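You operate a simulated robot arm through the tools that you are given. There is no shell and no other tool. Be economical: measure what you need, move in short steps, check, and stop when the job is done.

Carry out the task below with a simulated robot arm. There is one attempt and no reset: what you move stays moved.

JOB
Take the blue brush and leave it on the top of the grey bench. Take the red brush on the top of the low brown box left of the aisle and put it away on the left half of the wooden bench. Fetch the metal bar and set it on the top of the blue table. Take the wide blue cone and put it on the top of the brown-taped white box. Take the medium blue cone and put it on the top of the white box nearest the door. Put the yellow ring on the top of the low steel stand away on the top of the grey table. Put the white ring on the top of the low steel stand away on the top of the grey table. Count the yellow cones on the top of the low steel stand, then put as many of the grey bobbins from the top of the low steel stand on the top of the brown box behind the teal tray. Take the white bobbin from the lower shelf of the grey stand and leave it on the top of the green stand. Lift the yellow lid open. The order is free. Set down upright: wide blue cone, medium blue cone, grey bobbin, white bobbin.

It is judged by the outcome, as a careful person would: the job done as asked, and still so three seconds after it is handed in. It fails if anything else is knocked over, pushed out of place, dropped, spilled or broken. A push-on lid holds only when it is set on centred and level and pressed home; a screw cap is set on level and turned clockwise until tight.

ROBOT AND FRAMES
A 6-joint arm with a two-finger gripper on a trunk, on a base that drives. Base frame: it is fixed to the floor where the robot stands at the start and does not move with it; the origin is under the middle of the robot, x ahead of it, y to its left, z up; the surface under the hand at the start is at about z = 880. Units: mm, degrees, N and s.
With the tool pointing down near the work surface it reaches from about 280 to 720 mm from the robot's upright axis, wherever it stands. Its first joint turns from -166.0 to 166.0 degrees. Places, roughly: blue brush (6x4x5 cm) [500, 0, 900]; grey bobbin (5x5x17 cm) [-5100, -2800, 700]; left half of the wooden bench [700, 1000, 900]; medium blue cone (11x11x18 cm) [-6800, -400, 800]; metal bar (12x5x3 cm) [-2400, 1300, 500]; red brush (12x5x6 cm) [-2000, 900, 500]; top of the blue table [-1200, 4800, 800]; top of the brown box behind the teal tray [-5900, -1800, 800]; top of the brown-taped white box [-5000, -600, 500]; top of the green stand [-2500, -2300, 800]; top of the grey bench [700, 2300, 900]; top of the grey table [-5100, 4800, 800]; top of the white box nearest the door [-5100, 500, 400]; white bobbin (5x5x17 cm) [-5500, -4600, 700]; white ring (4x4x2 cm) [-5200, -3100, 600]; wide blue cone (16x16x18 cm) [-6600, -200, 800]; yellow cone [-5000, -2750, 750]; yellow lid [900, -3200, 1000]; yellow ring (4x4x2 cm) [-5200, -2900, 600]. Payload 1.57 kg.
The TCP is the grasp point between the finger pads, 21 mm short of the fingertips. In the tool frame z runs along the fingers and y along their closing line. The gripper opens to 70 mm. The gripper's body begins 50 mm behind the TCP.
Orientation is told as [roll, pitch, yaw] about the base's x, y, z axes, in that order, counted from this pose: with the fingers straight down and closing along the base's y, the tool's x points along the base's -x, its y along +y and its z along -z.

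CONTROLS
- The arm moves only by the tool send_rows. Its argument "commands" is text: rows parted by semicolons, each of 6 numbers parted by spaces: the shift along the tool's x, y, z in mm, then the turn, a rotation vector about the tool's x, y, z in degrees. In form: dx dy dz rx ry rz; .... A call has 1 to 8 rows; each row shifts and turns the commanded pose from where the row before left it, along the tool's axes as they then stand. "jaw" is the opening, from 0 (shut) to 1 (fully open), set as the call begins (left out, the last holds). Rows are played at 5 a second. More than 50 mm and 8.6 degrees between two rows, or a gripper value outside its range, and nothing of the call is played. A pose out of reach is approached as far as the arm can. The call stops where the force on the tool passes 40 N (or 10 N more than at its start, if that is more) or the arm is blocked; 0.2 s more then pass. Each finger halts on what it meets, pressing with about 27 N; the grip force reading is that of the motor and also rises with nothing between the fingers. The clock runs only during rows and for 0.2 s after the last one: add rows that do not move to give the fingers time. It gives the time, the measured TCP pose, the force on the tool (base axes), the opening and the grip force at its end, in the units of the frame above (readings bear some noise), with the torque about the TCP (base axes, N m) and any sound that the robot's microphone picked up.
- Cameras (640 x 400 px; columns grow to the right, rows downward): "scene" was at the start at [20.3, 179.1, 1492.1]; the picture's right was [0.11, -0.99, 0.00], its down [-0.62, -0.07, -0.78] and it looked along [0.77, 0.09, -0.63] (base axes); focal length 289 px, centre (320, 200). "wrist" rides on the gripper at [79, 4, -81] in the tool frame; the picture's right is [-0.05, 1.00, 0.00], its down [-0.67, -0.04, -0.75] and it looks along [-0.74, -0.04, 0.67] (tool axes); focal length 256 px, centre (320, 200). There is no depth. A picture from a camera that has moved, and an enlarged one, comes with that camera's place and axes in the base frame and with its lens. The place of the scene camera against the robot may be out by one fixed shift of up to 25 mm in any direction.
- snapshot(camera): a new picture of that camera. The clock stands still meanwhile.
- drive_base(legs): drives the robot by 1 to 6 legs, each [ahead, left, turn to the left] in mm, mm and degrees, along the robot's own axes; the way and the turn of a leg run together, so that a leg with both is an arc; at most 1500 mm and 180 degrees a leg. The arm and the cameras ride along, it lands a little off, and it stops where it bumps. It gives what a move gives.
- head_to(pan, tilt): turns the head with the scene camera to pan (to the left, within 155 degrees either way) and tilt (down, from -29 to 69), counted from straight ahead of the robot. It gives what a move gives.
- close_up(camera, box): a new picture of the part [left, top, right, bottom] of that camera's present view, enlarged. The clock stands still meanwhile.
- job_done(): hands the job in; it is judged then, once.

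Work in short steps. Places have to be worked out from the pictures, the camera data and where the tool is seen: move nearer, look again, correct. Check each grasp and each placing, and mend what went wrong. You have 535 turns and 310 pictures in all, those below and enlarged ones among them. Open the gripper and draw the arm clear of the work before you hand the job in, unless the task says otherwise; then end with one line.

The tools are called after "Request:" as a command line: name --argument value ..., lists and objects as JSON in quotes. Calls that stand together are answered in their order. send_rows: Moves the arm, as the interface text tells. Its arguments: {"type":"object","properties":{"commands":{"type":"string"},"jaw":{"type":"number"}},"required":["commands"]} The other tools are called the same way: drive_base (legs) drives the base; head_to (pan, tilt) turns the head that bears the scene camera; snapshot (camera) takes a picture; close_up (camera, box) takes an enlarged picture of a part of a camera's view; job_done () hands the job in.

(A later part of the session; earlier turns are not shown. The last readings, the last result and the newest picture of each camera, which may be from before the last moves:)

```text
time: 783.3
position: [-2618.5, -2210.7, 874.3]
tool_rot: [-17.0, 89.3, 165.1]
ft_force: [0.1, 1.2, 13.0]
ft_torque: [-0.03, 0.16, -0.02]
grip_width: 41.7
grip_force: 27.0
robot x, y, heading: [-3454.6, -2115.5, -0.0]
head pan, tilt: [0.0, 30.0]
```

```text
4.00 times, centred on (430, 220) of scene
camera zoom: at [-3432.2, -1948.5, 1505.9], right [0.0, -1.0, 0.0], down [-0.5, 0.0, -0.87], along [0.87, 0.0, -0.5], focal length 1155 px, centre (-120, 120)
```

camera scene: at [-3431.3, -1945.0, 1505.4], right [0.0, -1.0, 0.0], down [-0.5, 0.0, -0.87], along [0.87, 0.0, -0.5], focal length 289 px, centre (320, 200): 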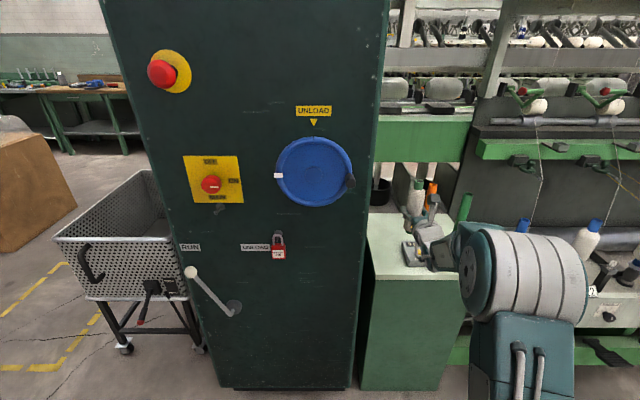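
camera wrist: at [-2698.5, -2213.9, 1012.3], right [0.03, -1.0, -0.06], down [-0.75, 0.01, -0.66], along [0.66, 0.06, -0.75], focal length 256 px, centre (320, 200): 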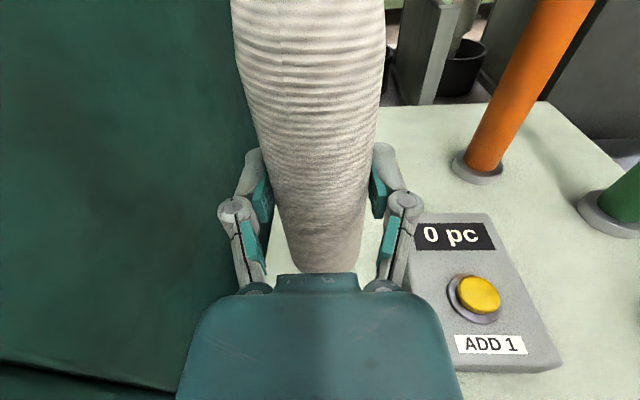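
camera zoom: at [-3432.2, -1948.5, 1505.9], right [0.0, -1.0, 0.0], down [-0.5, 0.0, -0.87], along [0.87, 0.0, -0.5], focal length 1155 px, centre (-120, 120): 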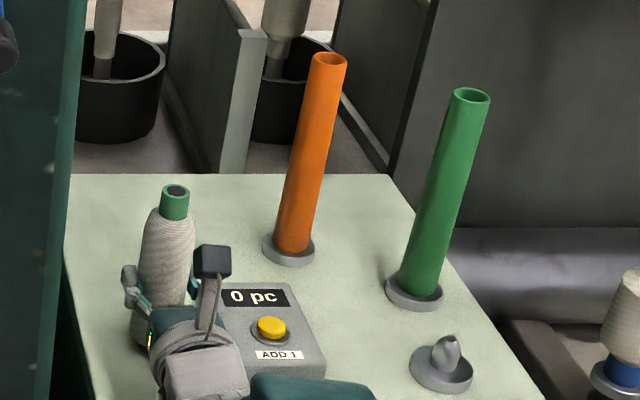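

Contact. Ease 1.5 mm, open, and withdraw straight back.

Request:
send_rows --commands "1.5 0 0 0 0 0;0 0 0 0 0 0"

Request:
send_rows --commands "0 0 0 0 0 0;0 0 0 0 0 0;0 0 0 0 0 0" --jaw 0.85

Request:
send_rows --commands "0 0 -15 0 0 0;0 0 -25 0 0 0;0 0 -35 0 0 0;15 0 -40 0 0 0;30 0 -35 0 0 0;45 0 0 0 0 0;45 0 0 0 0 0;0 0 0 0 0 0"

Request:
close_up --camera "scene" --box '[350, 150, 500, 300]'

Request:
snapshot --camera "wrist"

```text
time: 783.9
position: [-2618.4, -2210.5, 875.3]
tool_rot: [-15.0, 89.4, 167.2]
ft_force: [5.7, 2.0, 13.3]
ft_torque: [0.0, -0.47, 0.01]
grip_width: 41.8
grip_force: 27.0
robot x, y, heading: [-3457.8, -2118.4, 0.1]
head pan, tilt: [0.0, 30.0]
```

```text
time: 784.7
position: [-2618.8, -2209.7, 873.8]
tool_rot: [-13.6, 89.1, 168.5]
ft_force: [-0.3, 0.1, 0.2]
ft_torque: [0.0, -0.02, -0.02]
grip_width: 59.7
grip_force: 0.2
robot x, y, heading: [-3458.8, -2117.7, -0.2]
head pan, tilt: [0.0, 30.0]
```

```text
time: 786.5
position: [-2766.4, -2219.6, 1011.8]
tool_rot: [-15.1, 89.1, 166.4]
ft_force: [0.4, 0.6, -0.1]
ft_torque: [0.01, -0.01, -0.03]
grip_width: 59.6
grip_force: 0.0
out of reach, approached as far as the arm can: row 2
robot x, y, heading: [-3459.2, -2117.3, 0.2]
head pan, tilt: [0.0, 30.0]
```

```text
2.67 times, centred on (425, 225) of scene
camera zoom: at [-3431.7, -1948.7, 1505.8], right [0.0, -1.0, 0.0], down [-0.5, 0.0, -0.87], along [0.87, 0.0, -0.5], focal length 770 px, centre (40, 133)
```

zoom: 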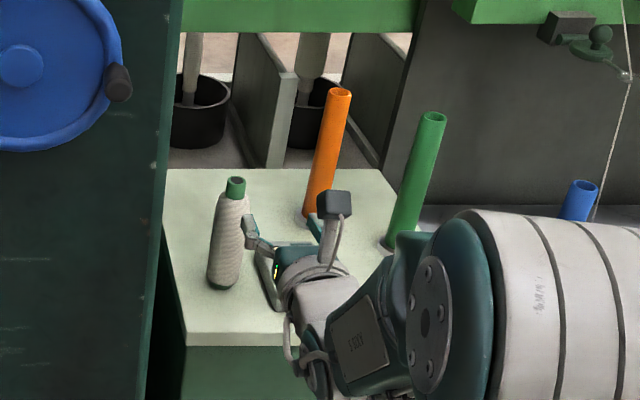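

```text
112 pictures are left
camera wrist: at [-2845.0, -2225.7, 1093.0], right [0.03, -1.0, -0.06], down [-0.76, 0.02, -0.66], along [0.65, 0.06, -0.75], focal length 256 px, centre (320, 200)
```

wrist: 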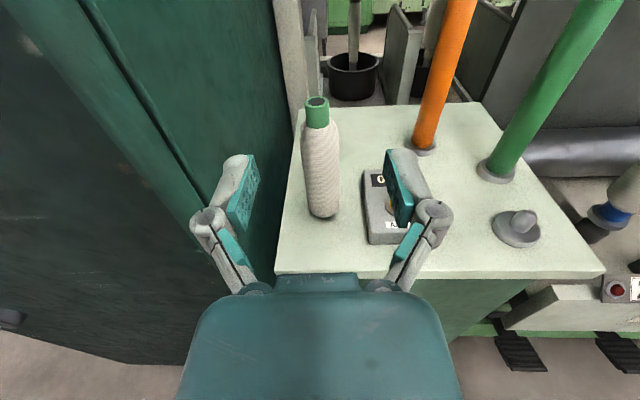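

White bobbin stands upright. Back off and return the tool to pointing down.

Request:
drive_base --legs '[[-500, 0, 0]]'

Request:
send_rows --commands "25 0 -40 0 0 0;25 0 -40 0 0 0;25 0 -40 0 0 0;25 0 -40 0 0 0;25 0 -40 0 0 0;0 0 -20 0 0 0;0 0 0 0 0 -8.5;0 0 0 0 0 -8.5"

Request:
send_rows --commands "0 0 0 0 0 -8.5;0 0 0 0 0 -8.5;0 0 0 0 0 -8.5;0 0 0 0 0 -8.5;0 0 0 0 0 -8.5;0 0 0 0 0 -8.5;0 0 0 0 0 -8.5;0 0 0 0 0 -8.5"

Request:
send_rows --commands "0 0 0 0 0 -8.5;0 0 0 0 0 -8.5;0 0 0 0 0 -8.5;0 0 0 0 0 -8.5;0 0 0 0 0 -8.5;0 0 0 0 0 -8.5;0 0 0 0 0 -8.5;0 0 0 0 0 -8.5"

Request:
send_rows --commands "0 0 0 0 0 -8.5;0 0 0 0 0 -8.5;0 0 0 0 0 -8.5;0 0 0 0 8.5 0;0 0 0 0 8.5 0;0 0 0 0 8.5 0;0 0 0 0 8.5 0;0 0 0 0 8.5 0"

Request:
send_rows --commands "0 0 0 0 8.5 0;0 0 0 0 8.5 0;0 0 0 0 8.5 0;0 0 0 0 8.5 0;0 0 0 0 8.5 0;0 0 0 0 0 0"

```text
time: 789.4
position: [-3261.8, -2222.3, 1011.6]
tool_rot: [-14.6, 89.2, 166.7]
ft_force: [0.2, 1.0, 0.0]
ft_torque: [0.0, -0.01, 0.01]
grip_width: 59.4
grip_force: 0.1
robot x, y, heading: [-3955.0, -2118.1, -0.1]
head pan, tilt: [0.0, 30.0]
```

```text
time: 791.2
position: [-3479.7, -2228.3, 1139.8]
tool_rot: [87.4, 73.1, -91.0]
ft_force: [-0.9, 0.6, -1.5]
ft_torque: [0.0, -0.01, -0.01]
grip_width: 59.8
grip_force: 0.0
robot x, y, heading: [-3954.4, -2116.5, -0.2]
head pan, tilt: [0.0, 30.0]
```

```text
time: 793.0
position: [-3480.0, -2227.5, 1141.1]
tool_rot: [89.3, 5.0, -88.6]
ft_force: [-0.5, -0.7, 0.1]
ft_torque: [0.0, -0.02, 0.01]
grip_width: 59.3
grip_force: 0.1
robot x, y, heading: [-3950.9, -2116.7, -0.1]
head pan, tilt: [0.0, 30.0]
```

```text
time: 794.8
position: [-3481.3, -2228.5, 1139.1]
tool_rot: [88.5, -63.0, -87.1]
ft_force: [-0.3, -0.7, -1.1]
ft_torque: [0.03, -0.01, 0.02]
grip_width: 59.5
grip_force: 0.1
robot x, y, heading: [-3953.1, -2118.8, -0.1]
head pan, tilt: [0.0, 30.0]
```

```text
time: 796.6
position: [-3479.6, -2228.3, 1142.1]
tool_rot: [2.5, -46.8, -0.3]
ft_force: [-0.4, 0.8, 0.0]
ft_torque: [0.04, 0.0, 0.01]
grip_width: 59.4
grip_force: 0.1
robot x, y, heading: [-3950.1, -2118.1, -0.0]
head pan, tilt: [0.0, 30.0]
```

```text
time: 798.0
position: [-3480.2, -2228.4, 1141.2]
tool_rot: [1.7, -4.1, 1.2]
ft_force: [0.0, 0.1, 0.2]
ft_torque: [0.0, 0.02, -0.01]
grip_width: 59.6
grip_force: 0.1
robot x, y, heading: [-3956.8, -2117.1, -0.2]
head pan, tilt: [0.0, 30.0]
```

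Request:
send_rows --commands "0 0 0 0 4.1 0;0 0 0 1.7 0 0;0 0 0 0 0 -1;0 25 0 0 0 0;0 30 0 0 0 0;0 30 0 0 0 0;0 0 0 0 0 0" --jaw 1

Request:
drive_base --legs '[[0, -1470, 0], [0, 0, 90], [0, 1220, 0]]'

Request:
snapshot --camera "wrist"

```text
time: 799.6
position: [-3482.8, -2146.3, 1138.7]
tool_rot: [0.1, -0.1, 2.4]
ft_force: [-1.0, 0.4, -0.6]
ft_torque: [-0.01, -0.02, 0.0]
grip_width: 70.2
grip_force: 0.0
robot x, y, heading: [-3954.3, -2117.9, -0.2]
head pan, tilt: [0.0, 30.0]
```

```text
time: 816.1
position: [-5094.5, -2996.4, 1138.8]
tool_rot: [0.3, -0.1, 88.8]
ft_force: [1.2, 0.0, 0.0]
ft_torque: [0.01, 0.06, 0.01]
grip_width: 70.0
grip_force: 0.0
robot x, y, heading: [-5156.2, -3464.8, 86.6]
head pan, tilt: [0.0, 30.0]
```

```text
111 pictures are left
camera wrist: at [-5098.4, -3076.0, 1220.4], right [-1.0, 0.07, 0.01], down [0.05, 0.66, 0.75], along [0.05, 0.74, -0.67], focal length 256 px, centre (320, 200)
```

wrist: 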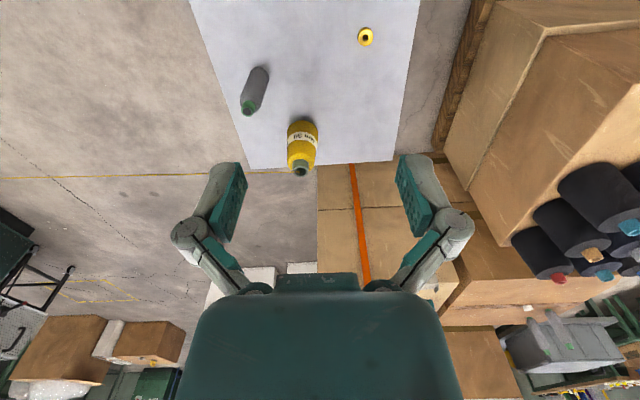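

Yellow ring ≈(-5184,-2900). Move above it and lower.

Request:
send_rows --commands "-24 23 20 0 0 0;-24 23 20 0 0 0;-24 23 20 0 0 0;-22 23 20 0 0 0;0 0 49 0 0 0;0 0 49 0 0 0;0 0 49 0 0 0;0 0 49 0 0 0"

Request:
send_rows --commands "0 0 49 0 0 0;0 0 35 0 0 0;0 0 0 0 0 0"

Request:
snapshot --camera "wrist"

```text
time: 817.9
position: [-5188.4, -2899.9, 862.8]
tool_rot: [0.1, -0.3, 88.8]
ft_force: [-0.4, 0.6, 0.0]
ft_torque: [0.03, 0.0, 0.03]
grip_width: 69.8
grip_force: 0.0
robot x, y, heading: [-5162.5, -3467.4, 86.3]
head pan, tilt: [0.0, 30.0]
```

```text
time: 818.7
position: [-5191.9, -2901.1, 779.8]
tool_rot: [0.1, -0.1, 88.9]
ft_force: [-0.3, 0.4, 0.0]
ft_torque: [-0.03, 0.03, 0.01]
grip_width: 69.9
grip_force: 0.1
robot x, y, heading: [-5157.9, -3464.2, 86.3]
head pan, tilt: [0.0, 30.0]
```

```text
110 pictures are left
camera wrist: at [-5196.9, -2978.5, 860.7], right [-1.0, 0.07, 0.0], down [0.05, 0.66, 0.75], along [0.05, 0.74, -0.67], focal length 256 px, centre (320, 200)
```

wrist: 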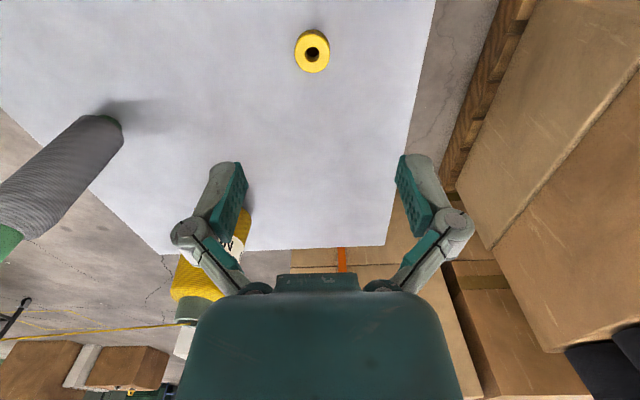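

Request:
send_rows --commands "-3 -7 30 0 0 0;0 0 40 0 0 0;0 0 30 0 0 0;0 0 0 0 0 0"

Request:
snapshot --camera "wrist"

```text
time: 819.7
position: [-5181.1, -2895.5, 679.5]
tool_rot: [0.1, -0.1, 88.8]
ft_force: [-0.3, 0.0, 0.2]
ft_torque: [-0.02, 0.01, -0.01]
grip_width: 70.2
grip_force: 0.1
robot x, y, heading: [-5158.3, -3463.3, 86.4]
head pan, tilt: [0.0, 30.0]
```

```text
109 pictures are left
camera wrist: at [-5186.0, -2975.1, 759.5], right [-1.0, 0.07, 0.0], down [0.05, 0.66, 0.75], along [0.05, 0.74, -0.67], focal length 256 px, centre (320, 200)
```

wrist: 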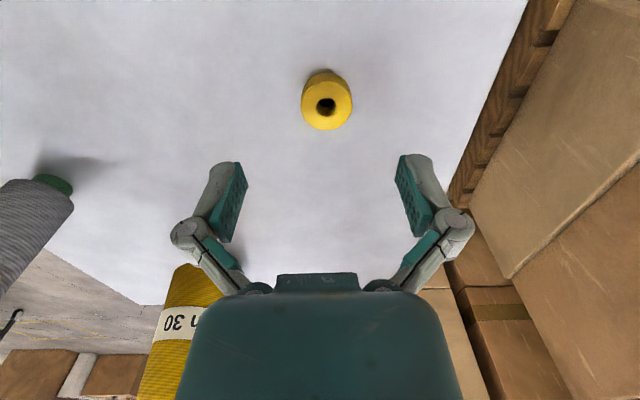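

Request:
send_rows --commands "4 4 20 0 0 0;0 0 20 0 0 0;0 0 0 0 0 0"

Request:
snapshot --camera "wrist"

```text
time: 820.5
position: [-5187.0, -2899.4, 638.9]
tool_rot: [0.0, -0.1, 88.8]
ft_force: [-0.1, 0.0, 0.7]
ft_torque: [0.01, -0.01, 0.01]
grip_width: 69.8
grip_force: 0.0
robot x, y, heading: [-5158.9, -3463.2, 86.5]
head pan, tilt: [0.0, 30.0]
```

```text
108 pictures are left
camera wrist: at [-5191.4, -2978.3, 719.5], right [-1.0, 0.07, 0.0], down [0.05, 0.66, 0.75], along [0.05, 0.74, -0.67], focal length 256 px, centre (320, 200)
```

wrist: 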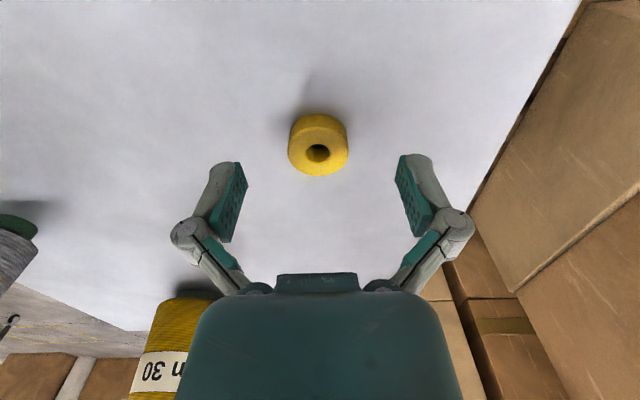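

Request:
send_rows --commands "3 -1 8 0 0 0;0 0 7 0 0 0;0 0 0 0 0 0"

Request:
send_rows --commands "0 0 0 0 0 0;0 0 0 0 0 0;0 0 0 0 0 0;0 0 0 0 0 0" --jaw 0

Request:
send_rows --commands "0 0 -20 0 0 0;0 0 -40 0 0 0;0 0 0 0 0 0"

Request:
snapshot --camera "wrist"

```text
time: 821.3
position: [-5185.0, -2901.4, 624.5]
tool_rot: [0.1, 0.0, 88.8]
ft_force: [-0.3, 0.6, 0.3]
ft_torque: [-0.02, -0.01, 0.01]
grip_width: 70.2
grip_force: 0.1
robot x, y, heading: [-5160.1, -3461.3, 86.3]
head pan, tilt: [0.0, 30.0]
```

```text
time: 822.3
position: [-5187.5, -2901.9, 625.6]
tool_rot: [0.0, -0.2, 88.8]
ft_force: [-0.9, 0.5, 9.4]
ft_torque: [-0.02, 0.11, 0.0]
grip_width: 29.7
grip_force: 27.0
robot x, y, heading: [-5158.2, -3464.7, 86.5]
head pan, tilt: [0.0, 30.0]
```

```text
time: 823.1
position: [-5188.9, -2905.1, 686.1]
tool_rot: [0.0, -0.1, 88.8]
ft_force: [0.3, 0.1, -0.2]
ft_torque: [0.0, 0.01, 0.01]
grip_width: 29.6
grip_force: 27.0
robot x, y, heading: [-5158.8, -3465.2, 86.2]
head pan, tilt: [0.0, 30.0]
```

```text
107 pictures are left
camera wrist: at [-5193.3, -2983.7, 767.9], right [-1.0, 0.07, 0.0], down [0.05, 0.66, 0.75], along [0.05, 0.74, -0.67], focal length 256 px, centre (320, 200)
```

wrist: 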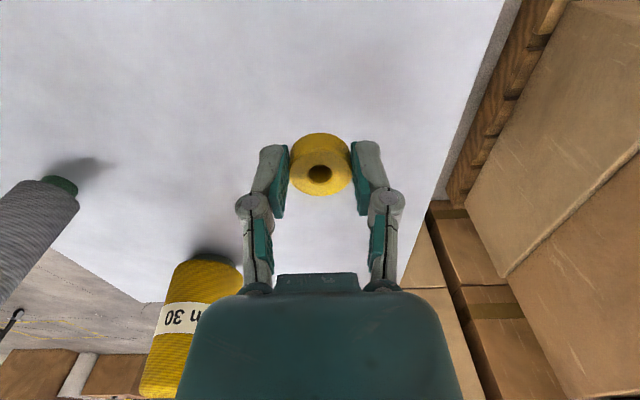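

Yellow ring held. Raise, retract, back off, and take the east route to the grey table.

Request:
send_rows --commands "0 0 -49 0 0 0;0 0 -49 0 0 0;0 0 -49 0 0 0;10 0 -48 0 0 0;20 0 -45 0 0 0;20 -10 -45 0 0 0;30 -10 -38 0 0 0;30 -10 -38 0 0 0"

Request:
drive_base --legs '[[-170, 0, 0], [0, -1150, 3.5], [1200, 0, 0], [1180, 0, 0], [0, -780, 0]]'

```text
refused: row 6 steps farther than a row can; nothing moved
```

```text
time: 826.5
position: [-4925.2, -3095.9, 686.8]
tool_rot: [-0.4, -0.1, 89.3]
ft_force: [-0.7, 0.3, -0.4]
ft_torque: [0.01, -0.02, 0.0]
grip_width: 29.5
grip_force: 26.8
robot x, y, heading: [-4885.9, -3656.4, 86.5]
head pan, tilt: [0.0, 30.0]
stopped in leg 2: the robot was blocked; the commanded pose is now the measured one
```

The arm move was refused and the hand swept low over the stand — check at once.

Request:
snapshot --camera "wrist"

Request:
snapshot --camera "scene"

```text
106 pictures are left
camera wrist: at [-4929.3, -3174.4, 767.8], right [-1.0, 0.06, 0.0], down [0.04, 0.66, 0.75], along [0.05, 0.74, -0.67], focal length 256 px, centre (320, 200)
```

wrist: 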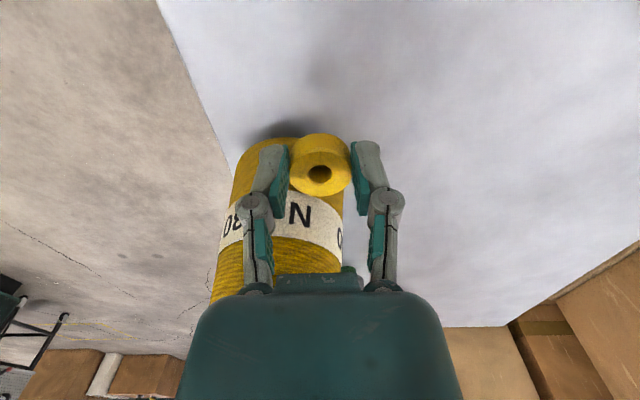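

```text
105 pictures are left
camera scene: at [-5058.6, -3596.5, 1504.3], right [1.0, -0.06, 0.01], down [-0.02, -0.5, -0.87], along [0.06, 0.86, -0.5], focal length 289 px, centre (320, 200)
```

scene: 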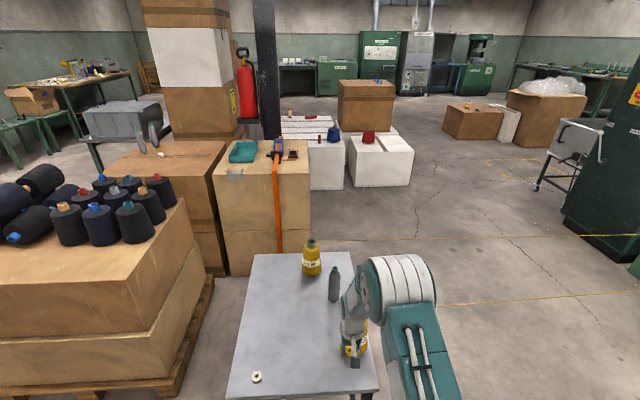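

The cone still stands; I only grazed it. Move the hand straight away (south), then up.

Request:
send_rows --commands "20 0 0 0 0 0;30 0 0 0 0 0;30 0 -20 0 0 0;0 0 -45 0 0 0;0 0 -45 0 0 0;0 0 -45 0 0 0;0 0 -45 0 0 0;0 0 -45 0 0 0"

Request:
send_rows --commands "0 0 -45 0 0 0;0 0 -45 0 0 0;0 0 -45 0 0 0;0 0 -45 0 0 0;0 0 -30 0 0 0;0 0 0 0 0 0"

Request:
snapshot --camera "wrist"

```text
time: 828.4
position: [-4921.6, -3177.9, 931.9]
tool_rot: [0.0, -0.1, 89.3]
ft_force: [0.7, 0.1, -0.4]
ft_torque: [-0.01, 0.0, 0.01]
grip_width: 29.4
grip_force: 27.1
robot x, y, heading: [-4881.0, -3656.3, 86.9]
head pan, tilt: [0.0, 30.0]
```

```text
time: 829.8
position: [-4923.4, -3176.3, 1142.2]
tool_rot: [-0.1, -0.1, 89.4]
ft_force: [-1.0, -0.5, -0.3]
ft_torque: [-0.04, 0.01, 0.02]
grip_width: 29.3
grip_force: 26.7
robot x, y, heading: [-4880.8, -3651.9, 86.8]
head pan, tilt: [0.0, 30.0]
```

```text
104 pictures are left
camera wrist: at [-4927.2, -3255.6, 1223.8], right [-1.0, 0.07, 0.0], down [0.04, 0.66, 0.75], along [0.05, 0.75, -0.66], focal length 256 px, centre (320, 200)
```

wrist: 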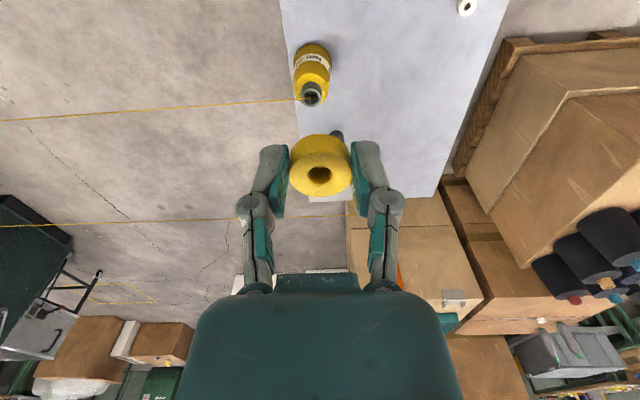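

The cone was nudged ~33 mm east; I'll put it back when I return with an empty hand. Continue to the grey table now.

Request:
drive_base --legs '[[0, -880, 3.2], [1200, 0, 0], [1200, 0, 0], [0, -780, 0]]'

Request:
drive_base --legs '[[1300, 0, 0], [1300, 0, 0], [500, 0, 0]]'

```text
time: 849.6
position: [-3246.5, -827.4, 1142.3]
tool_rot: [-0.3, -0.1, 93.5]
ft_force: [0.0, -0.3, -0.1]
ft_torque: [0.03, -0.03, -0.02]
grip_width: 29.5
grip_force: 27.2
robot x, y, heading: [-3170.3, -1300.6, 91.2]
head pan, tilt: [0.0, 30.0]
```

```text
time: 864.9
position: [-3195.5, 2300.5, 1142.8]
tool_rot: [-0.1, -0.1, 90.7]
ft_force: [0.3, -0.3, 0.0]
ft_torque: [-0.03, 0.0, 0.02]
grip_width: 29.5
grip_force: 27.0
robot x, y, heading: [-3149.7, 1822.4, 87.8]
head pan, tilt: [0.0, 30.0]
```

Request:
drive_base --legs '[[0, 0, 2.2], [1000, 980, 0], [850, 970, 0]]'

Request:
head_to --pan 0 --tilt 32

Request:
snapshot --camera "scene"

```text
time: 878.1
position: [-5137.2, 4113.1, 1142.4]
tool_rot: [0.0, -0.2, 93.9]
ft_force: [-0.2, 0.5, -0.5]
ft_torque: [-0.01, 0.03, 0.04]
grip_width: 29.2
grip_force: 27.7
robot x, y, heading: [-5063.2, 3640.5, 91.5]
head pan, tilt: [0.0, 30.0]
```

```text
time: 878.7
position: [-5139.4, 4112.9, 1141.6]
tool_rot: [-0.1, -0.2, 93.8]
ft_force: [-0.4, 0.4, -0.8]
ft_torque: [-0.02, 0.0, 0.0]
grip_width: 29.4
grip_force: 27.4
robot x, y, heading: [-5060.5, 3644.2, 91.4]
head pan, tilt: [0.0, 32.0]
```

```text
103 pictures are left
camera scene: at [-5224.1, 3683.0, 1502.6], right [1.0, 0.02, 0.0], down [0.01, -0.53, -0.85], along [-0.02, 0.85, -0.53], focal length 289 px, centre (320, 200)
```

scene: 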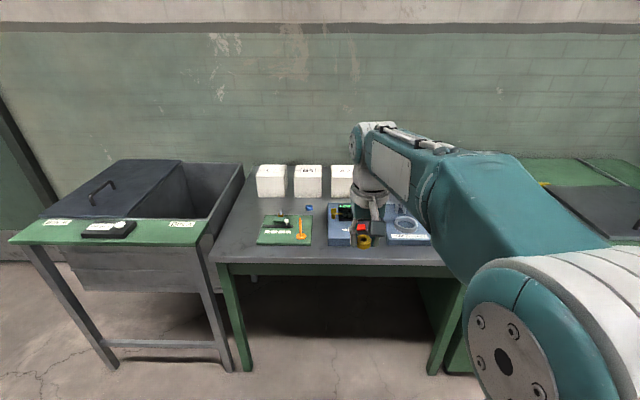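

Free space on the grey table's front-left (≈(-5535,4480)). Drive closer and view with the wrist.

Request:
drive_base --legs '[[330, 230, -1.4]]'

Request:
snapshot --camera "wrist"

Request:
snapshot --camera "scene"

```text
time: 881.3
position: [-5365.0, 4440.2, 1143.0]
tool_rot: [0.0, -0.2, 92.6]
ft_force: [0.3, 0.6, 0.9]
ft_torque: [0.0, -0.01, 0.03]
grip_width: 29.6
grip_force: 26.9
robot x, y, heading: [-5299.4, 3966.0, 89.8]
head pan, tilt: [0.0, 32.0]
```

```text
102 pictures are left
camera wrist: at [-5364.6, 4361.8, 1223.7], right [-1.0, 0.01, 0.0], down [0.01, 0.66, 0.75], along [0.01, 0.75, -0.66], focal length 256 px, centre (320, 200)
```

wrist: 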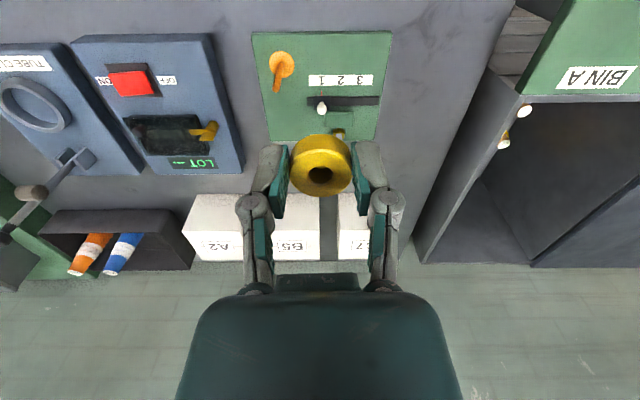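

```text
101 pictures are left
camera scene: at [-5459.9, 4012.6, 1502.9], right [1.0, 0.0, 0.0], down [0.0, -0.53, -0.85], along [0.0, 0.85, -0.53], focal length 289 px, centre (320, 200)
```

scene: 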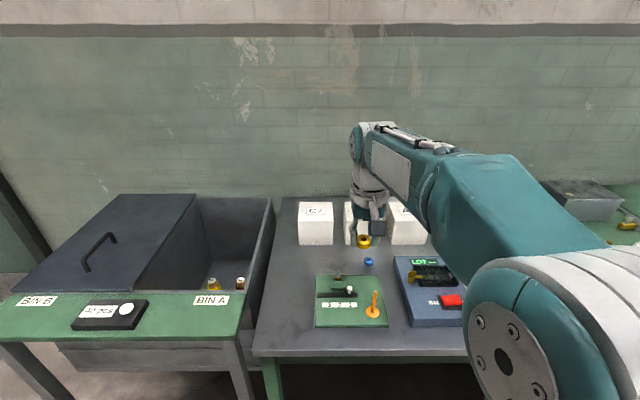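

Place the yellow ring in the gap left of the green board, ≈(-5545,4520). Move over and lower.

Request:
send_rows --commands "-22 44 0 0 0 0;-22 44 0 0 0 0;-22 44 0 0 0 0;-22 44 0 0 0 0;0 0 49 0 0 0;0 0 49 0 0 0;0 0 49 0 0 0;0 0 49 0 0 0"

Request:
snapshot --camera "wrist"

```text
time: 883.1
position: [-5544.8, 4524.1, 945.8]
tool_rot: [-0.1, -0.2, 92.4]
ft_force: [-0.5, -0.5, 0.0]
ft_torque: [0.0, -0.01, -0.03]
grip_width: 29.7
grip_force: 27.4
robot x, y, heading: [-5302.3, 3967.0, 89.9]
head pan, tilt: [0.0, 32.0]
```

```text
100 pictures are left
camera wrist: at [-5545.2, 4445.6, 1026.8], right [-1.0, 0.01, 0.0], down [0.01, 0.66, 0.75], along [0.01, 0.75, -0.66], focal length 256 px, centre (320, 200)
```

wrist: 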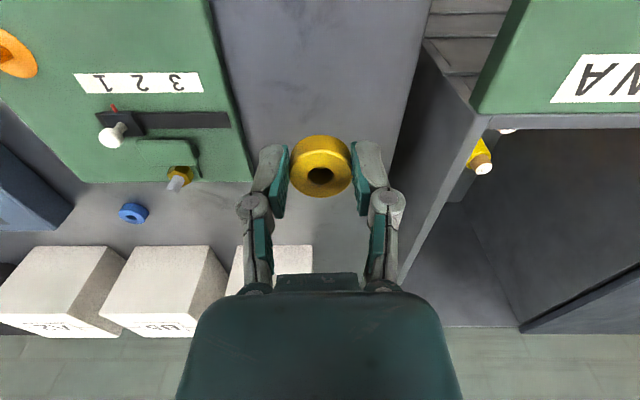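

Request:
send_rows --commands "0 0 40 0 0 0;0 0 30 0 0 0;0 0 15 0 0 0;0 0 8 0 0 0;0 0 6 0 0 0;0 0 5 0 0 0;0 0 0 0 0 0"

Request:
snapshot --camera "wrist"

```text
time: 884.7
position: [-5545.8, 4522.8, 842.7]
tool_rot: [0.0, -0.2, 92.6]
ft_force: [0.2, -0.3, -0.1]
ft_torque: [0.03, -0.02, 0.0]
grip_width: 29.5
grip_force: 26.9
robot x, y, heading: [-5299.5, 3968.4, 89.6]
head pan, tilt: [0.0, 32.0]
```

```text
99 pictures are left
camera wrist: at [-5545.6, 4444.4, 923.6], right [-1.0, 0.01, 0.0], down [0.01, 0.66, 0.75], along [0.01, 0.75, -0.66], focal length 256 px, centre (320, 200)
```

wrist: 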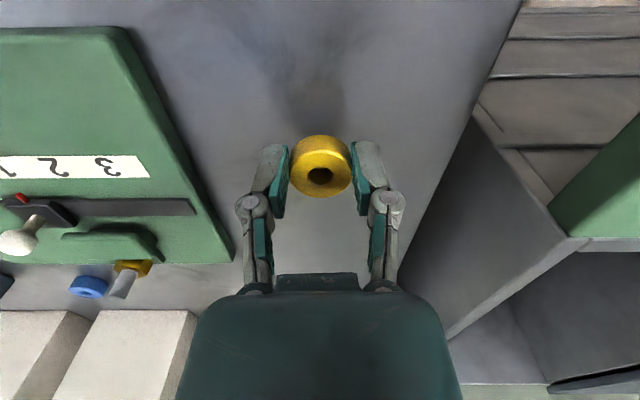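

Request:
send_rows --commands "0 0 4 0 0 0;0 0 3 0 0 0;0 0 3 0 0 0;0 0 3 0 0 0;0 0 3 0 0 0;0 0 2 0 0 0;0 0 2 0 0 0;0 0 0 0 0 0"

```text
time: 886.5
position: [-5544.9, 4521.9, 822.6]
tool_rot: [0.0, -0.4, 92.5]
ft_force: [-0.3, -0.5, 19.1]
ft_torque: [0.01, 0.05, -0.02]
grip_width: 29.6
grip_force: 26.7
robot x, y, heading: [-5301.5, 3969.3, 89.8]
head pan, tilt: [0.0, 32.0]
```

Contact at 822. Release and rise.

Request:
send_rows --commands "0 0 -1 0 0 0;0 0 0 0 0 0;0 0 0 0 0 0" --jaw 0.65

Request:
send_rows --commands "0 0 -20 0 0 0;0 0 -45 0 0 0;0 0 -49 0 0 0;0 0 -49 0 0 0;0 0 -49 0 0 0;0 0 -49 0 0 0;0 0 -49 0 0 0;0 0 0 0 0 0"

Request:
snapshot --camera "wrist"

```text
time: 887.3
position: [-5545.5, 4522.3, 823.4]
tool_rot: [-0.1, -0.2, 92.5]
ft_force: [-0.6, -0.5, 0.1]
ft_torque: [0.0, -0.04, -0.03]
grip_width: 45.5
grip_force: 0.0
robot x, y, heading: [-5301.7, 3968.8, 89.9]
head pan, tilt: [0.0, 32.0]
```

```text
time: 889.1
position: [-5544.3, 4520.0, 1133.9]
tool_rot: [-0.1, -0.2, 92.6]
ft_force: [-0.2, 0.1, 0.3]
ft_torque: [0.0, -0.02, 0.01]
grip_width: 45.7
grip_force: 0.1
robot x, y, heading: [-5301.5, 3964.7, 89.9]
head pan, tilt: [0.0, 32.0]
```

```text
98 pictures are left
camera wrist: at [-5544.9, 4441.0, 1215.6], right [-1.0, 0.01, 0.0], down [0.01, 0.66, 0.75], along [0.01, 0.75, -0.66], focal length 256 px, centre (320, 200)
```

wrist: 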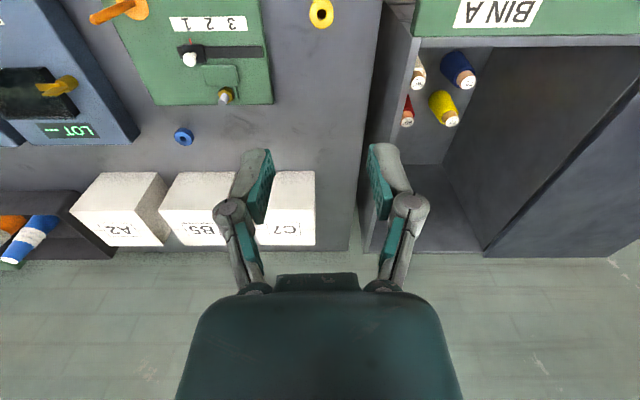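

Yellow ring placed. Centre the arm and return to the steel stand.

Request:
send_rows --commands "25 -40 0 0 0 0;25 -40 0 0 0 0;25 -40 0 0 0 0;0 -45 0 0 0 0;0 0 0 0 0 0" --jaw 1

Request:
drive_base --legs '[[-1000, -1000, 0], [-1000, -1000, 0], [-115, -130, 0]]'

Request:
drive_base --legs '[[-1300, 0, 0], [-1300, 0, 0], [-500, 0, 0]]'

```text
time: 890.3
position: [-5378.4, 4453.5, 1134.2]
tool_rot: [0.0, -0.2, 92.5]
ft_force: [-0.7, 0.7, -0.7]
ft_torque: [-0.01, -0.02, 0.01]
grip_width: 69.7
grip_force: 0.1
robot x, y, heading: [-5301.5, 3968.4, 89.8]
head pan, tilt: [0.0, 32.0]
```

```text
time: 905.1
position: [-3258.1, 2328.5, 1134.1]
tool_rot: [-0.2, -0.2, 94.2]
ft_force: [-0.1, -0.4, 0.4]
ft_torque: [0.01, -0.03, 0.0]
grip_width: 69.9
grip_force: 0.2
robot x, y, heading: [-3164.0, 1842.4, 91.2]
head pan, tilt: [0.0, 32.0]
```

```text
time: 920.2
position: [-3212.7, -763.4, 1134.4]
tool_rot: [-0.1, -0.3, 93.2]
ft_force: [0.0, -0.2, 0.0]
ft_torque: [-0.01, 0.0, 0.03]
grip_width: 70.2
grip_force: 0.1
robot x, y, heading: [-3129.9, -1249.1, 90.4]
head pan, tilt: [0.0, 32.0]
```

Request:
drive_base --legs '[[0, 850, 0], [-1200, 0, 0], [-1180, 0, 0], [0, 950, 0]]'

Request:
head_to --pan 0 --tilt 40

Request:
snapshot --camera "wrist"

Request:
snapshot --camera "scene"

```text
time: 940.6
position: [-5040.5, -3102.3, 1134.1]
tool_rot: [0.0, -0.2, 90.2]
ft_force: [0.0, 0.2, -0.1]
ft_torque: [-0.01, 0.0, 0.0]
grip_width: 70.0
grip_force: 0.1
robot x, y, heading: [-4984.8, -3592.0, 87.5]
head pan, tilt: [0.0, 32.0]
```

```text
time: 941.3
position: [-5041.5, -3100.2, 1134.2]
tool_rot: [-0.1, -0.2, 90.1]
ft_force: [0.9, -0.2, 0.5]
ft_torque: [0.0, 0.03, 0.01]
grip_width: 70.2
grip_force: 0.0
robot x, y, heading: [-4985.6, -3593.0, 87.4]
head pan, tilt: [0.0, 40.0]
```

```text
97 pictures are left
camera wrist: at [-5044.9, -3180.6, 1215.3], right [-1.0, 0.05, 0.0], down [0.03, 0.66, 0.75], along [0.04, 0.75, -0.66], focal length 256 px, centre (320, 200)
```

wrist: 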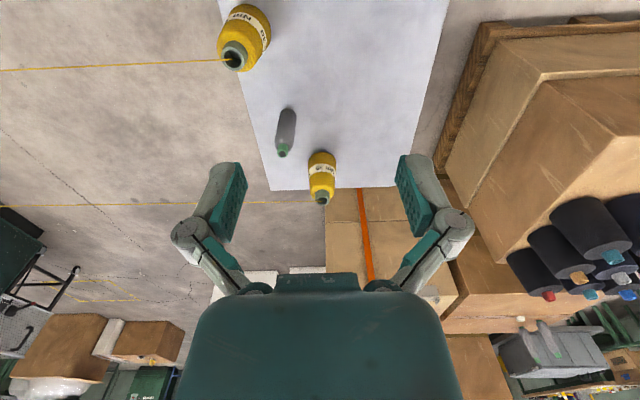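

```text
96 pictures are left
camera scene: at [-5146.0, -3543.7, 1490.5], right [1.0, -0.04, 0.0], down [-0.03, -0.64, -0.77], along [0.03, 0.76, -0.64], focal length 289 px, centre (320, 200)
```

scene: 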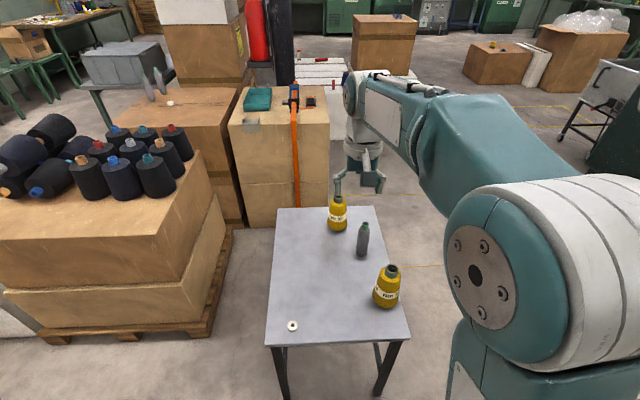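

Cone 1 must go back ~28 mm west. I'll grasp its neck with fingers closing along y (clear of the thread): turn the tool −90° and move above.

Request:
send_rows --commands "0 0 0 0 0 8.5;0 0 0 0 0 8.5;0 0 0 0 0 8.5;0 0 0 0 0 8.5;0 0 0 0 0 8.5;0 0 0 0 0 8.5;0 0 0 0 0 8.5;0 0 0 0 0 8.5"

Request:
send_rows --commands "0 0 0 0 0 8.5;0 0 0 0 0 8.5;0 0 0 0 0 5;-45 10 0 0 0 0;-45 15 0 0 0 0;-40 25 20 0 0 0;0 15 45 0 0 0;0 0 45 0 0 0"

Request:
snapshot --camera "wrist"

```text
time: 943.1
position: [-5041.7, -3101.3, 1133.9]
tool_rot: [0.2, -0.2, 22.1]
ft_force: [0.7, 0.3, 0.1]
ft_torque: [0.02, 0.0, 0.04]
grip_width: 70.0
grip_force: 0.0
robot x, y, heading: [-4985.4, -3588.7, 87.4]
head pan, tilt: [0.0, 40.0]
```

```text
refused: row 6 steps farther than a row can; nothing moved
```

```text
95 pictures are left
camera wrist: at [-5116.5, -3126.7, 1215.3], right [-0.32, 0.95, 0.0], down [0.63, 0.21, 0.75], along [0.71, 0.24, -0.67], focal length 256 px, centre (320, 200)
```

wrist: 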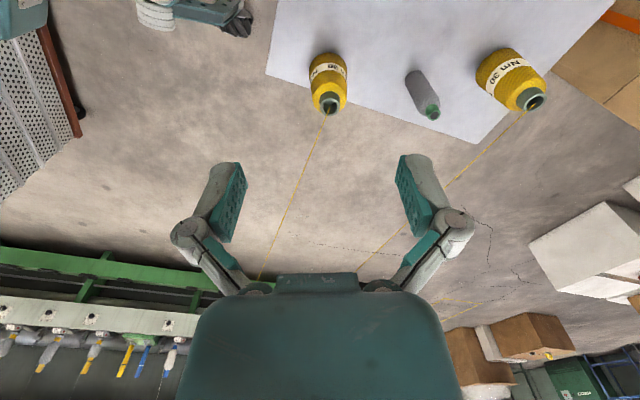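

Request:
send_rows --commands "0 0 0 0 0 8.5;0 0 0 0 0 8.5;0 0 0 0 0 5;-35 16 15 0 0 0;-35 17 15 0 0 0;-35 16 15 0 0 0;-35 17 15 0 0 0;0 0 40 0 0 0"

Request:
send_rows --commands "0 0 45 0 0 0;0 0 40 0 0 0;0 0 0 0 0 0"

Request:
snapshot --camera "wrist"

```text
time: 944.9
position: [-4904.5, -3034.0, 1032.0]
tool_rot: [0.3, -0.1, 0.2]
ft_force: [0.5, 0.9, 0.3]
ft_torque: [-0.03, -0.01, 0.0]
grip_width: 69.9
grip_force: 0.1
robot x, y, heading: [-4988.2, -3590.4, 87.5]
head pan, tilt: [0.0, 40.0]
```

```text
time: 945.7
position: [-4904.0, -3036.6, 949.4]
tool_rot: [0.3, -0.2, 0.1]
ft_force: [0.4, -0.7, 0.0]
ft_torque: [0.04, 0.02, -0.04]
grip_width: 69.8
grip_force: 0.0
robot x, y, heading: [-4980.3, -3589.5, 87.3]
head pan, tilt: [0.0, 40.0]
```

```text
94 pictures are left
camera wrist: at [-4982.9, -3031.9, 1031.3], right [0.05, 1.0, 0.0], down [0.67, -0.04, 0.75], along [0.74, -0.04, -0.67], focal length 256 px, centre (320, 200)
```

wrist: 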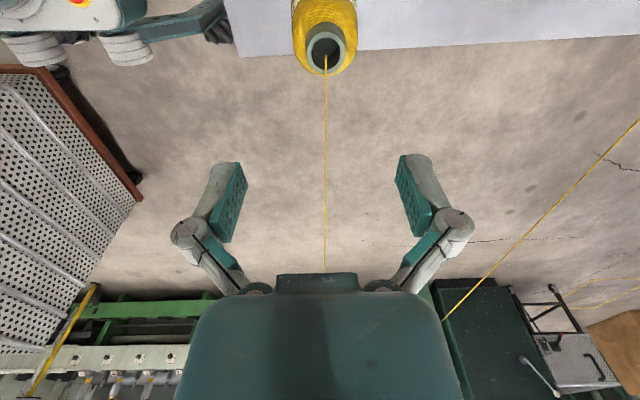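

Request:
send_rows --commands "0 4 45 0 0 0;0 0 40 0 0 0;0 0 0 0 0 0"

Request:
snapshot --camera "wrist"

```text
time: 946.5
position: [-4901.5, -3030.8, 863.8]
tool_rot: [0.3, -0.2, 0.2]
ft_force: [-0.2, -0.7, 0.6]
ft_torque: [0.02, 0.02, -0.01]
grip_width: 70.3
grip_force: 0.0
robot x, y, heading: [-4987.3, -3596.1, 87.2]
head pan, tilt: [0.0, 40.0]
```

```text
93 pictures are left
camera wrist: at [-4979.2, -3026.2, 945.1], right [0.05, 1.0, 0.0], down [0.67, -0.04, 0.75], along [0.74, -0.04, -0.67], focal length 256 px, centre (320, 200)
```

wrist: 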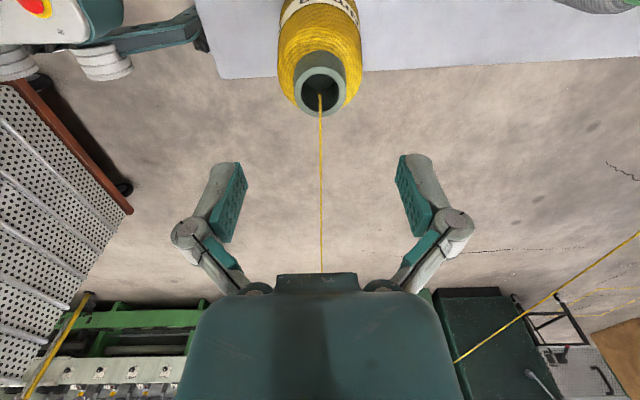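

Request:
send_rows --commands "5 0 20 0 0 0;0 0 20 0 0 0;0 0 0 0 0 0"

Request:
snapshot --camera "wrist"

```text
time: 947.3
position: [-4906.6, -3029.5, 825.5]
tool_rot: [0.1, 0.0, 0.2]
ft_force: [0.0, 0.6, -0.3]
ft_torque: [0.0, -0.02, 0.05]
grip_width: 69.8
grip_force: 0.0
robot x, y, heading: [-4985.6, -3590.6, 87.3]
head pan, tilt: [0.0, 40.0]
```

```text
92 pictures are left
camera wrist: at [-4985.5, -3024.6, 906.7], right [0.05, 1.0, 0.0], down [0.67, -0.04, 0.75], along [0.74, -0.04, -0.67], focal length 256 px, centre (320, 200)
```

wrist: 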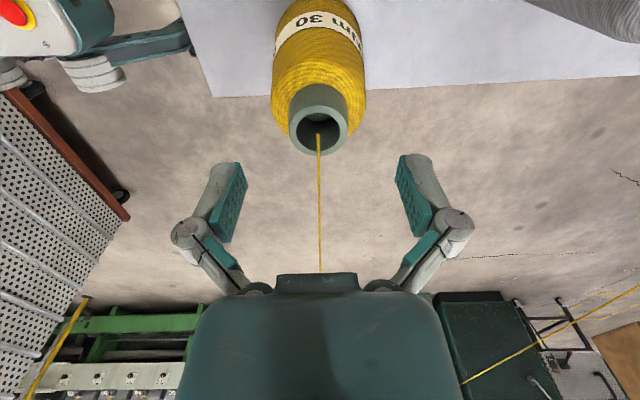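

Request:
send_rows --commands "-2 -1 20 0 0 0;0 0 20 0 0 0;0 0 0 0 0 0"

Request:
snapshot --camera "wrist"

```text
time: 948.1
position: [-4903.7, -3030.5, 783.9]
tool_rot: [0.1, -0.2, 0.1]
ft_force: [0.5, 0.7, -0.3]
ft_torque: [-0.03, -0.01, -0.02]
grip_width: 69.9
grip_force: 0.0
robot x, y, heading: [-4989.1, -3594.6, 87.4]
head pan, tilt: [0.0, 40.0]
```

```text
91 pictures are left
camera wrist: at [-4981.9, -3026.0, 866.0], right [0.05, 1.0, 0.0], down [0.67, -0.04, 0.75], along [0.74, -0.04, -0.67], focal length 256 px, centre (320, 200)
```

wrist: 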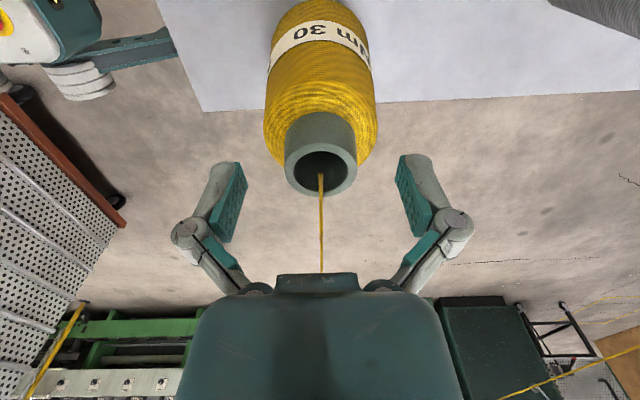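

Neck top z≈775. Lower 3 mm and grip.

Request:
send_rows --commands "0 0 4 0 0 0;0 0 0 0 0 0"

Request:
send_rows --commands "0 0 0 0 0 0;0 0 0 0 0 0;0 0 0 0 0 0;0 0 0 0 0 0" --jaw 0

Request:
snapshot --camera "wrist"

```text
time: 948.7
position: [-4903.8, -3030.4, 781.1]
tool_rot: [0.1, 0.0, 0.1]
ft_force: [0.0, -0.5, -0.4]
ft_torque: [0.0, 0.03, 0.02]
grip_width: 70.3
grip_force: 0.1
robot x, y, heading: [-4983.3, -3591.5, 87.6]
head pan, tilt: [0.0, 40.0]
```

```text
time: 949.7
position: [-4902.9, -3030.7, 783.3]
tool_rot: [0.5, -0.1, 0.1]
ft_force: [1.0, 0.6, 30.7]
ft_torque: [-0.01, -0.11, -0.18]
grip_width: 36.1
grip_force: 26.9
robot x, y, heading: [-4986.8, -3593.4, 87.5]
head pan, tilt: [0.0, 40.0]
```

```text
90 pictures are left
camera wrist: at [-4982.1, -3025.9, 864.4], right [0.05, 1.0, 0.01], down [0.67, -0.04, 0.75], along [0.75, -0.03, -0.67], focal length 256 px, centre (320, 200)
```

wrist: 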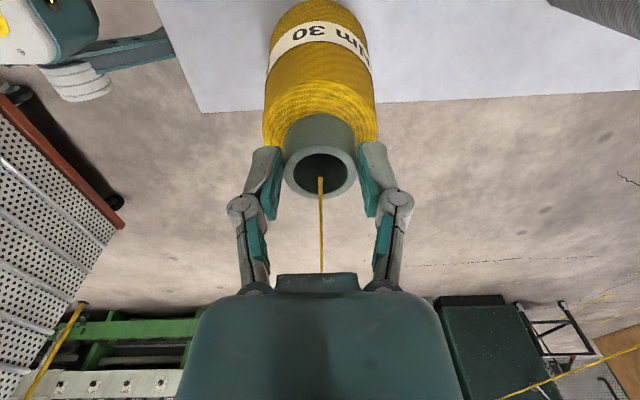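

Lift 5 mm, shift 26 mm west and 13 mm south, set down.

Request:
send_rows --commands "0 0 -3 0 0 0;0 0 -4 0 0 0;0 0 0 0 0 0;9 -4 0 0 0 0;9 -4 0 0 0 0;8 -5 0 0 0 0;0 0 0 0 0 0"

Request:
snapshot --camera "wrist"

```text
time: 951.3
position: [-4931.6, -3045.1, 788.1]
tool_rot: [0.1, -0.1, 0.2]
ft_force: [0.2, -0.6, -4.1]
ft_torque: [0.01, 0.02, 0.02]
grip_width: 35.9
grip_force: 27.1
robot x, y, heading: [-4988.3, -3589.4, 87.5]
head pan, tilt: [0.0, 40.0]
```

```text
89 pictures are left
camera wrist: at [-5009.8, -3039.9, 869.0], right [0.05, 1.0, 0.0], down [0.67, -0.04, 0.75], along [0.74, -0.04, -0.67], focal length 256 px, centre (320, 200)
```

wrist: 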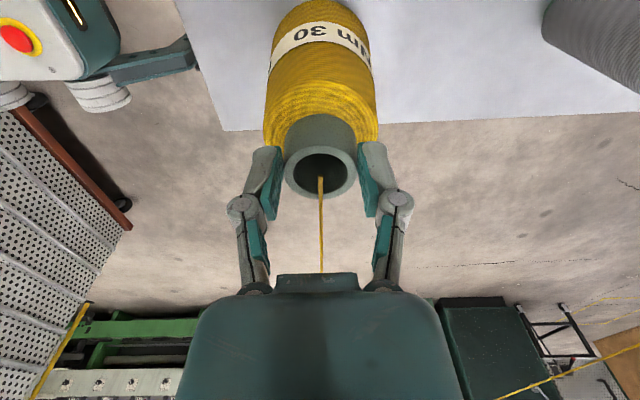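

Request:
send_rows --commands "0 0 3 0 0 0;0 0 2 0 0 0;0 0 1.5 0 0 0;0 0 0 0 0 0"

Request:
send_rows --commands "0 0 0 0 0 0;0 0 0 0 0 0;0 0 0 0 0 0;0 0 0 0 0 0" --jaw 1

Request:
send_rows --commands "0 0 -20 0 0 0;0 0 -45 0 0 0;0 0 -49 0 0 0;0 0 -49 0 0 0;0 0 -49 0 0 0;0 0 -49 0 0 0;0 0 -49 0 0 0;0 0 0 0 0 0"

Request:
snapshot --camera "wrist"

Request:
snapshot --camera "scene"

```text
time: 952.3
position: [-4930.4, -3043.8, 783.3]
tool_rot: [0.5, -0.1, 0.1]
ft_force: [2.4, -6.8, 31.4]
ft_torque: [-0.24, -0.3, -0.21]
grip_width: 35.7
grip_force: 27.5
robot x, y, heading: [-4987.0, -3591.7, 87.4]
head pan, tilt: [0.0, 40.0]
```

```text
time: 953.3
position: [-4931.0, -3045.2, 779.3]
tool_rot: [0.2, -0.1, -0.1]
ft_force: [0.1, -0.3, -0.7]
ft_torque: [0.0, -0.01, -0.03]
grip_width: 70.0
grip_force: 0.0
robot x, y, heading: [-4987.8, -3589.0, 87.5]
head pan, tilt: [0.0, 40.0]
```

```text
time: 955.1
position: [-4931.4, -3050.1, 1095.5]
tool_rot: [0.2, -0.2, 0.1]
ft_force: [0.6, 1.0, 0.3]
ft_torque: [0.01, 0.04, -0.02]
grip_width: 70.1
grip_force: 0.1
robot x, y, heading: [-4986.9, -3591.8, 87.3]
head pan, tilt: [0.0, 40.0]
```

```text
88 pictures are left
camera wrist: at [-5010.9, -3045.0, 1176.1], right [0.05, 1.0, 0.0], down [0.67, -0.04, 0.75], along [0.74, -0.04, -0.67], focal length 256 px, centre (320, 200)
```

wrist: 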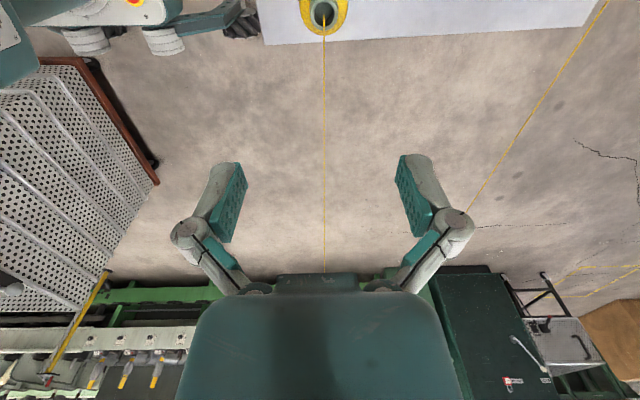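

```text
87 pictures are left
camera scene: at [-5146.2, -3543.5, 1490.5], right [1.0, -0.04, 0.0], down [-0.03, -0.64, -0.77], along [0.03, 0.76, -0.64], focal length 289 px, centre (320, 200)
```

scene: 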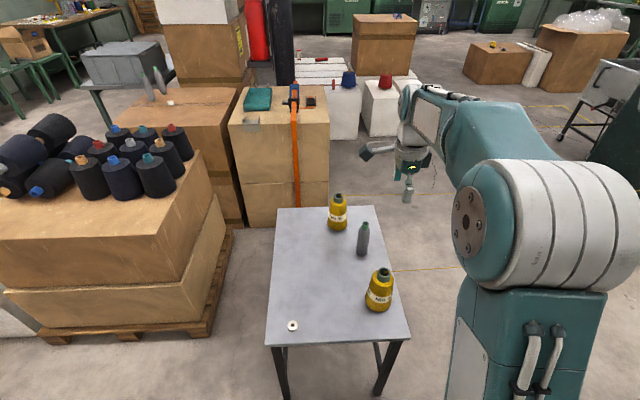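

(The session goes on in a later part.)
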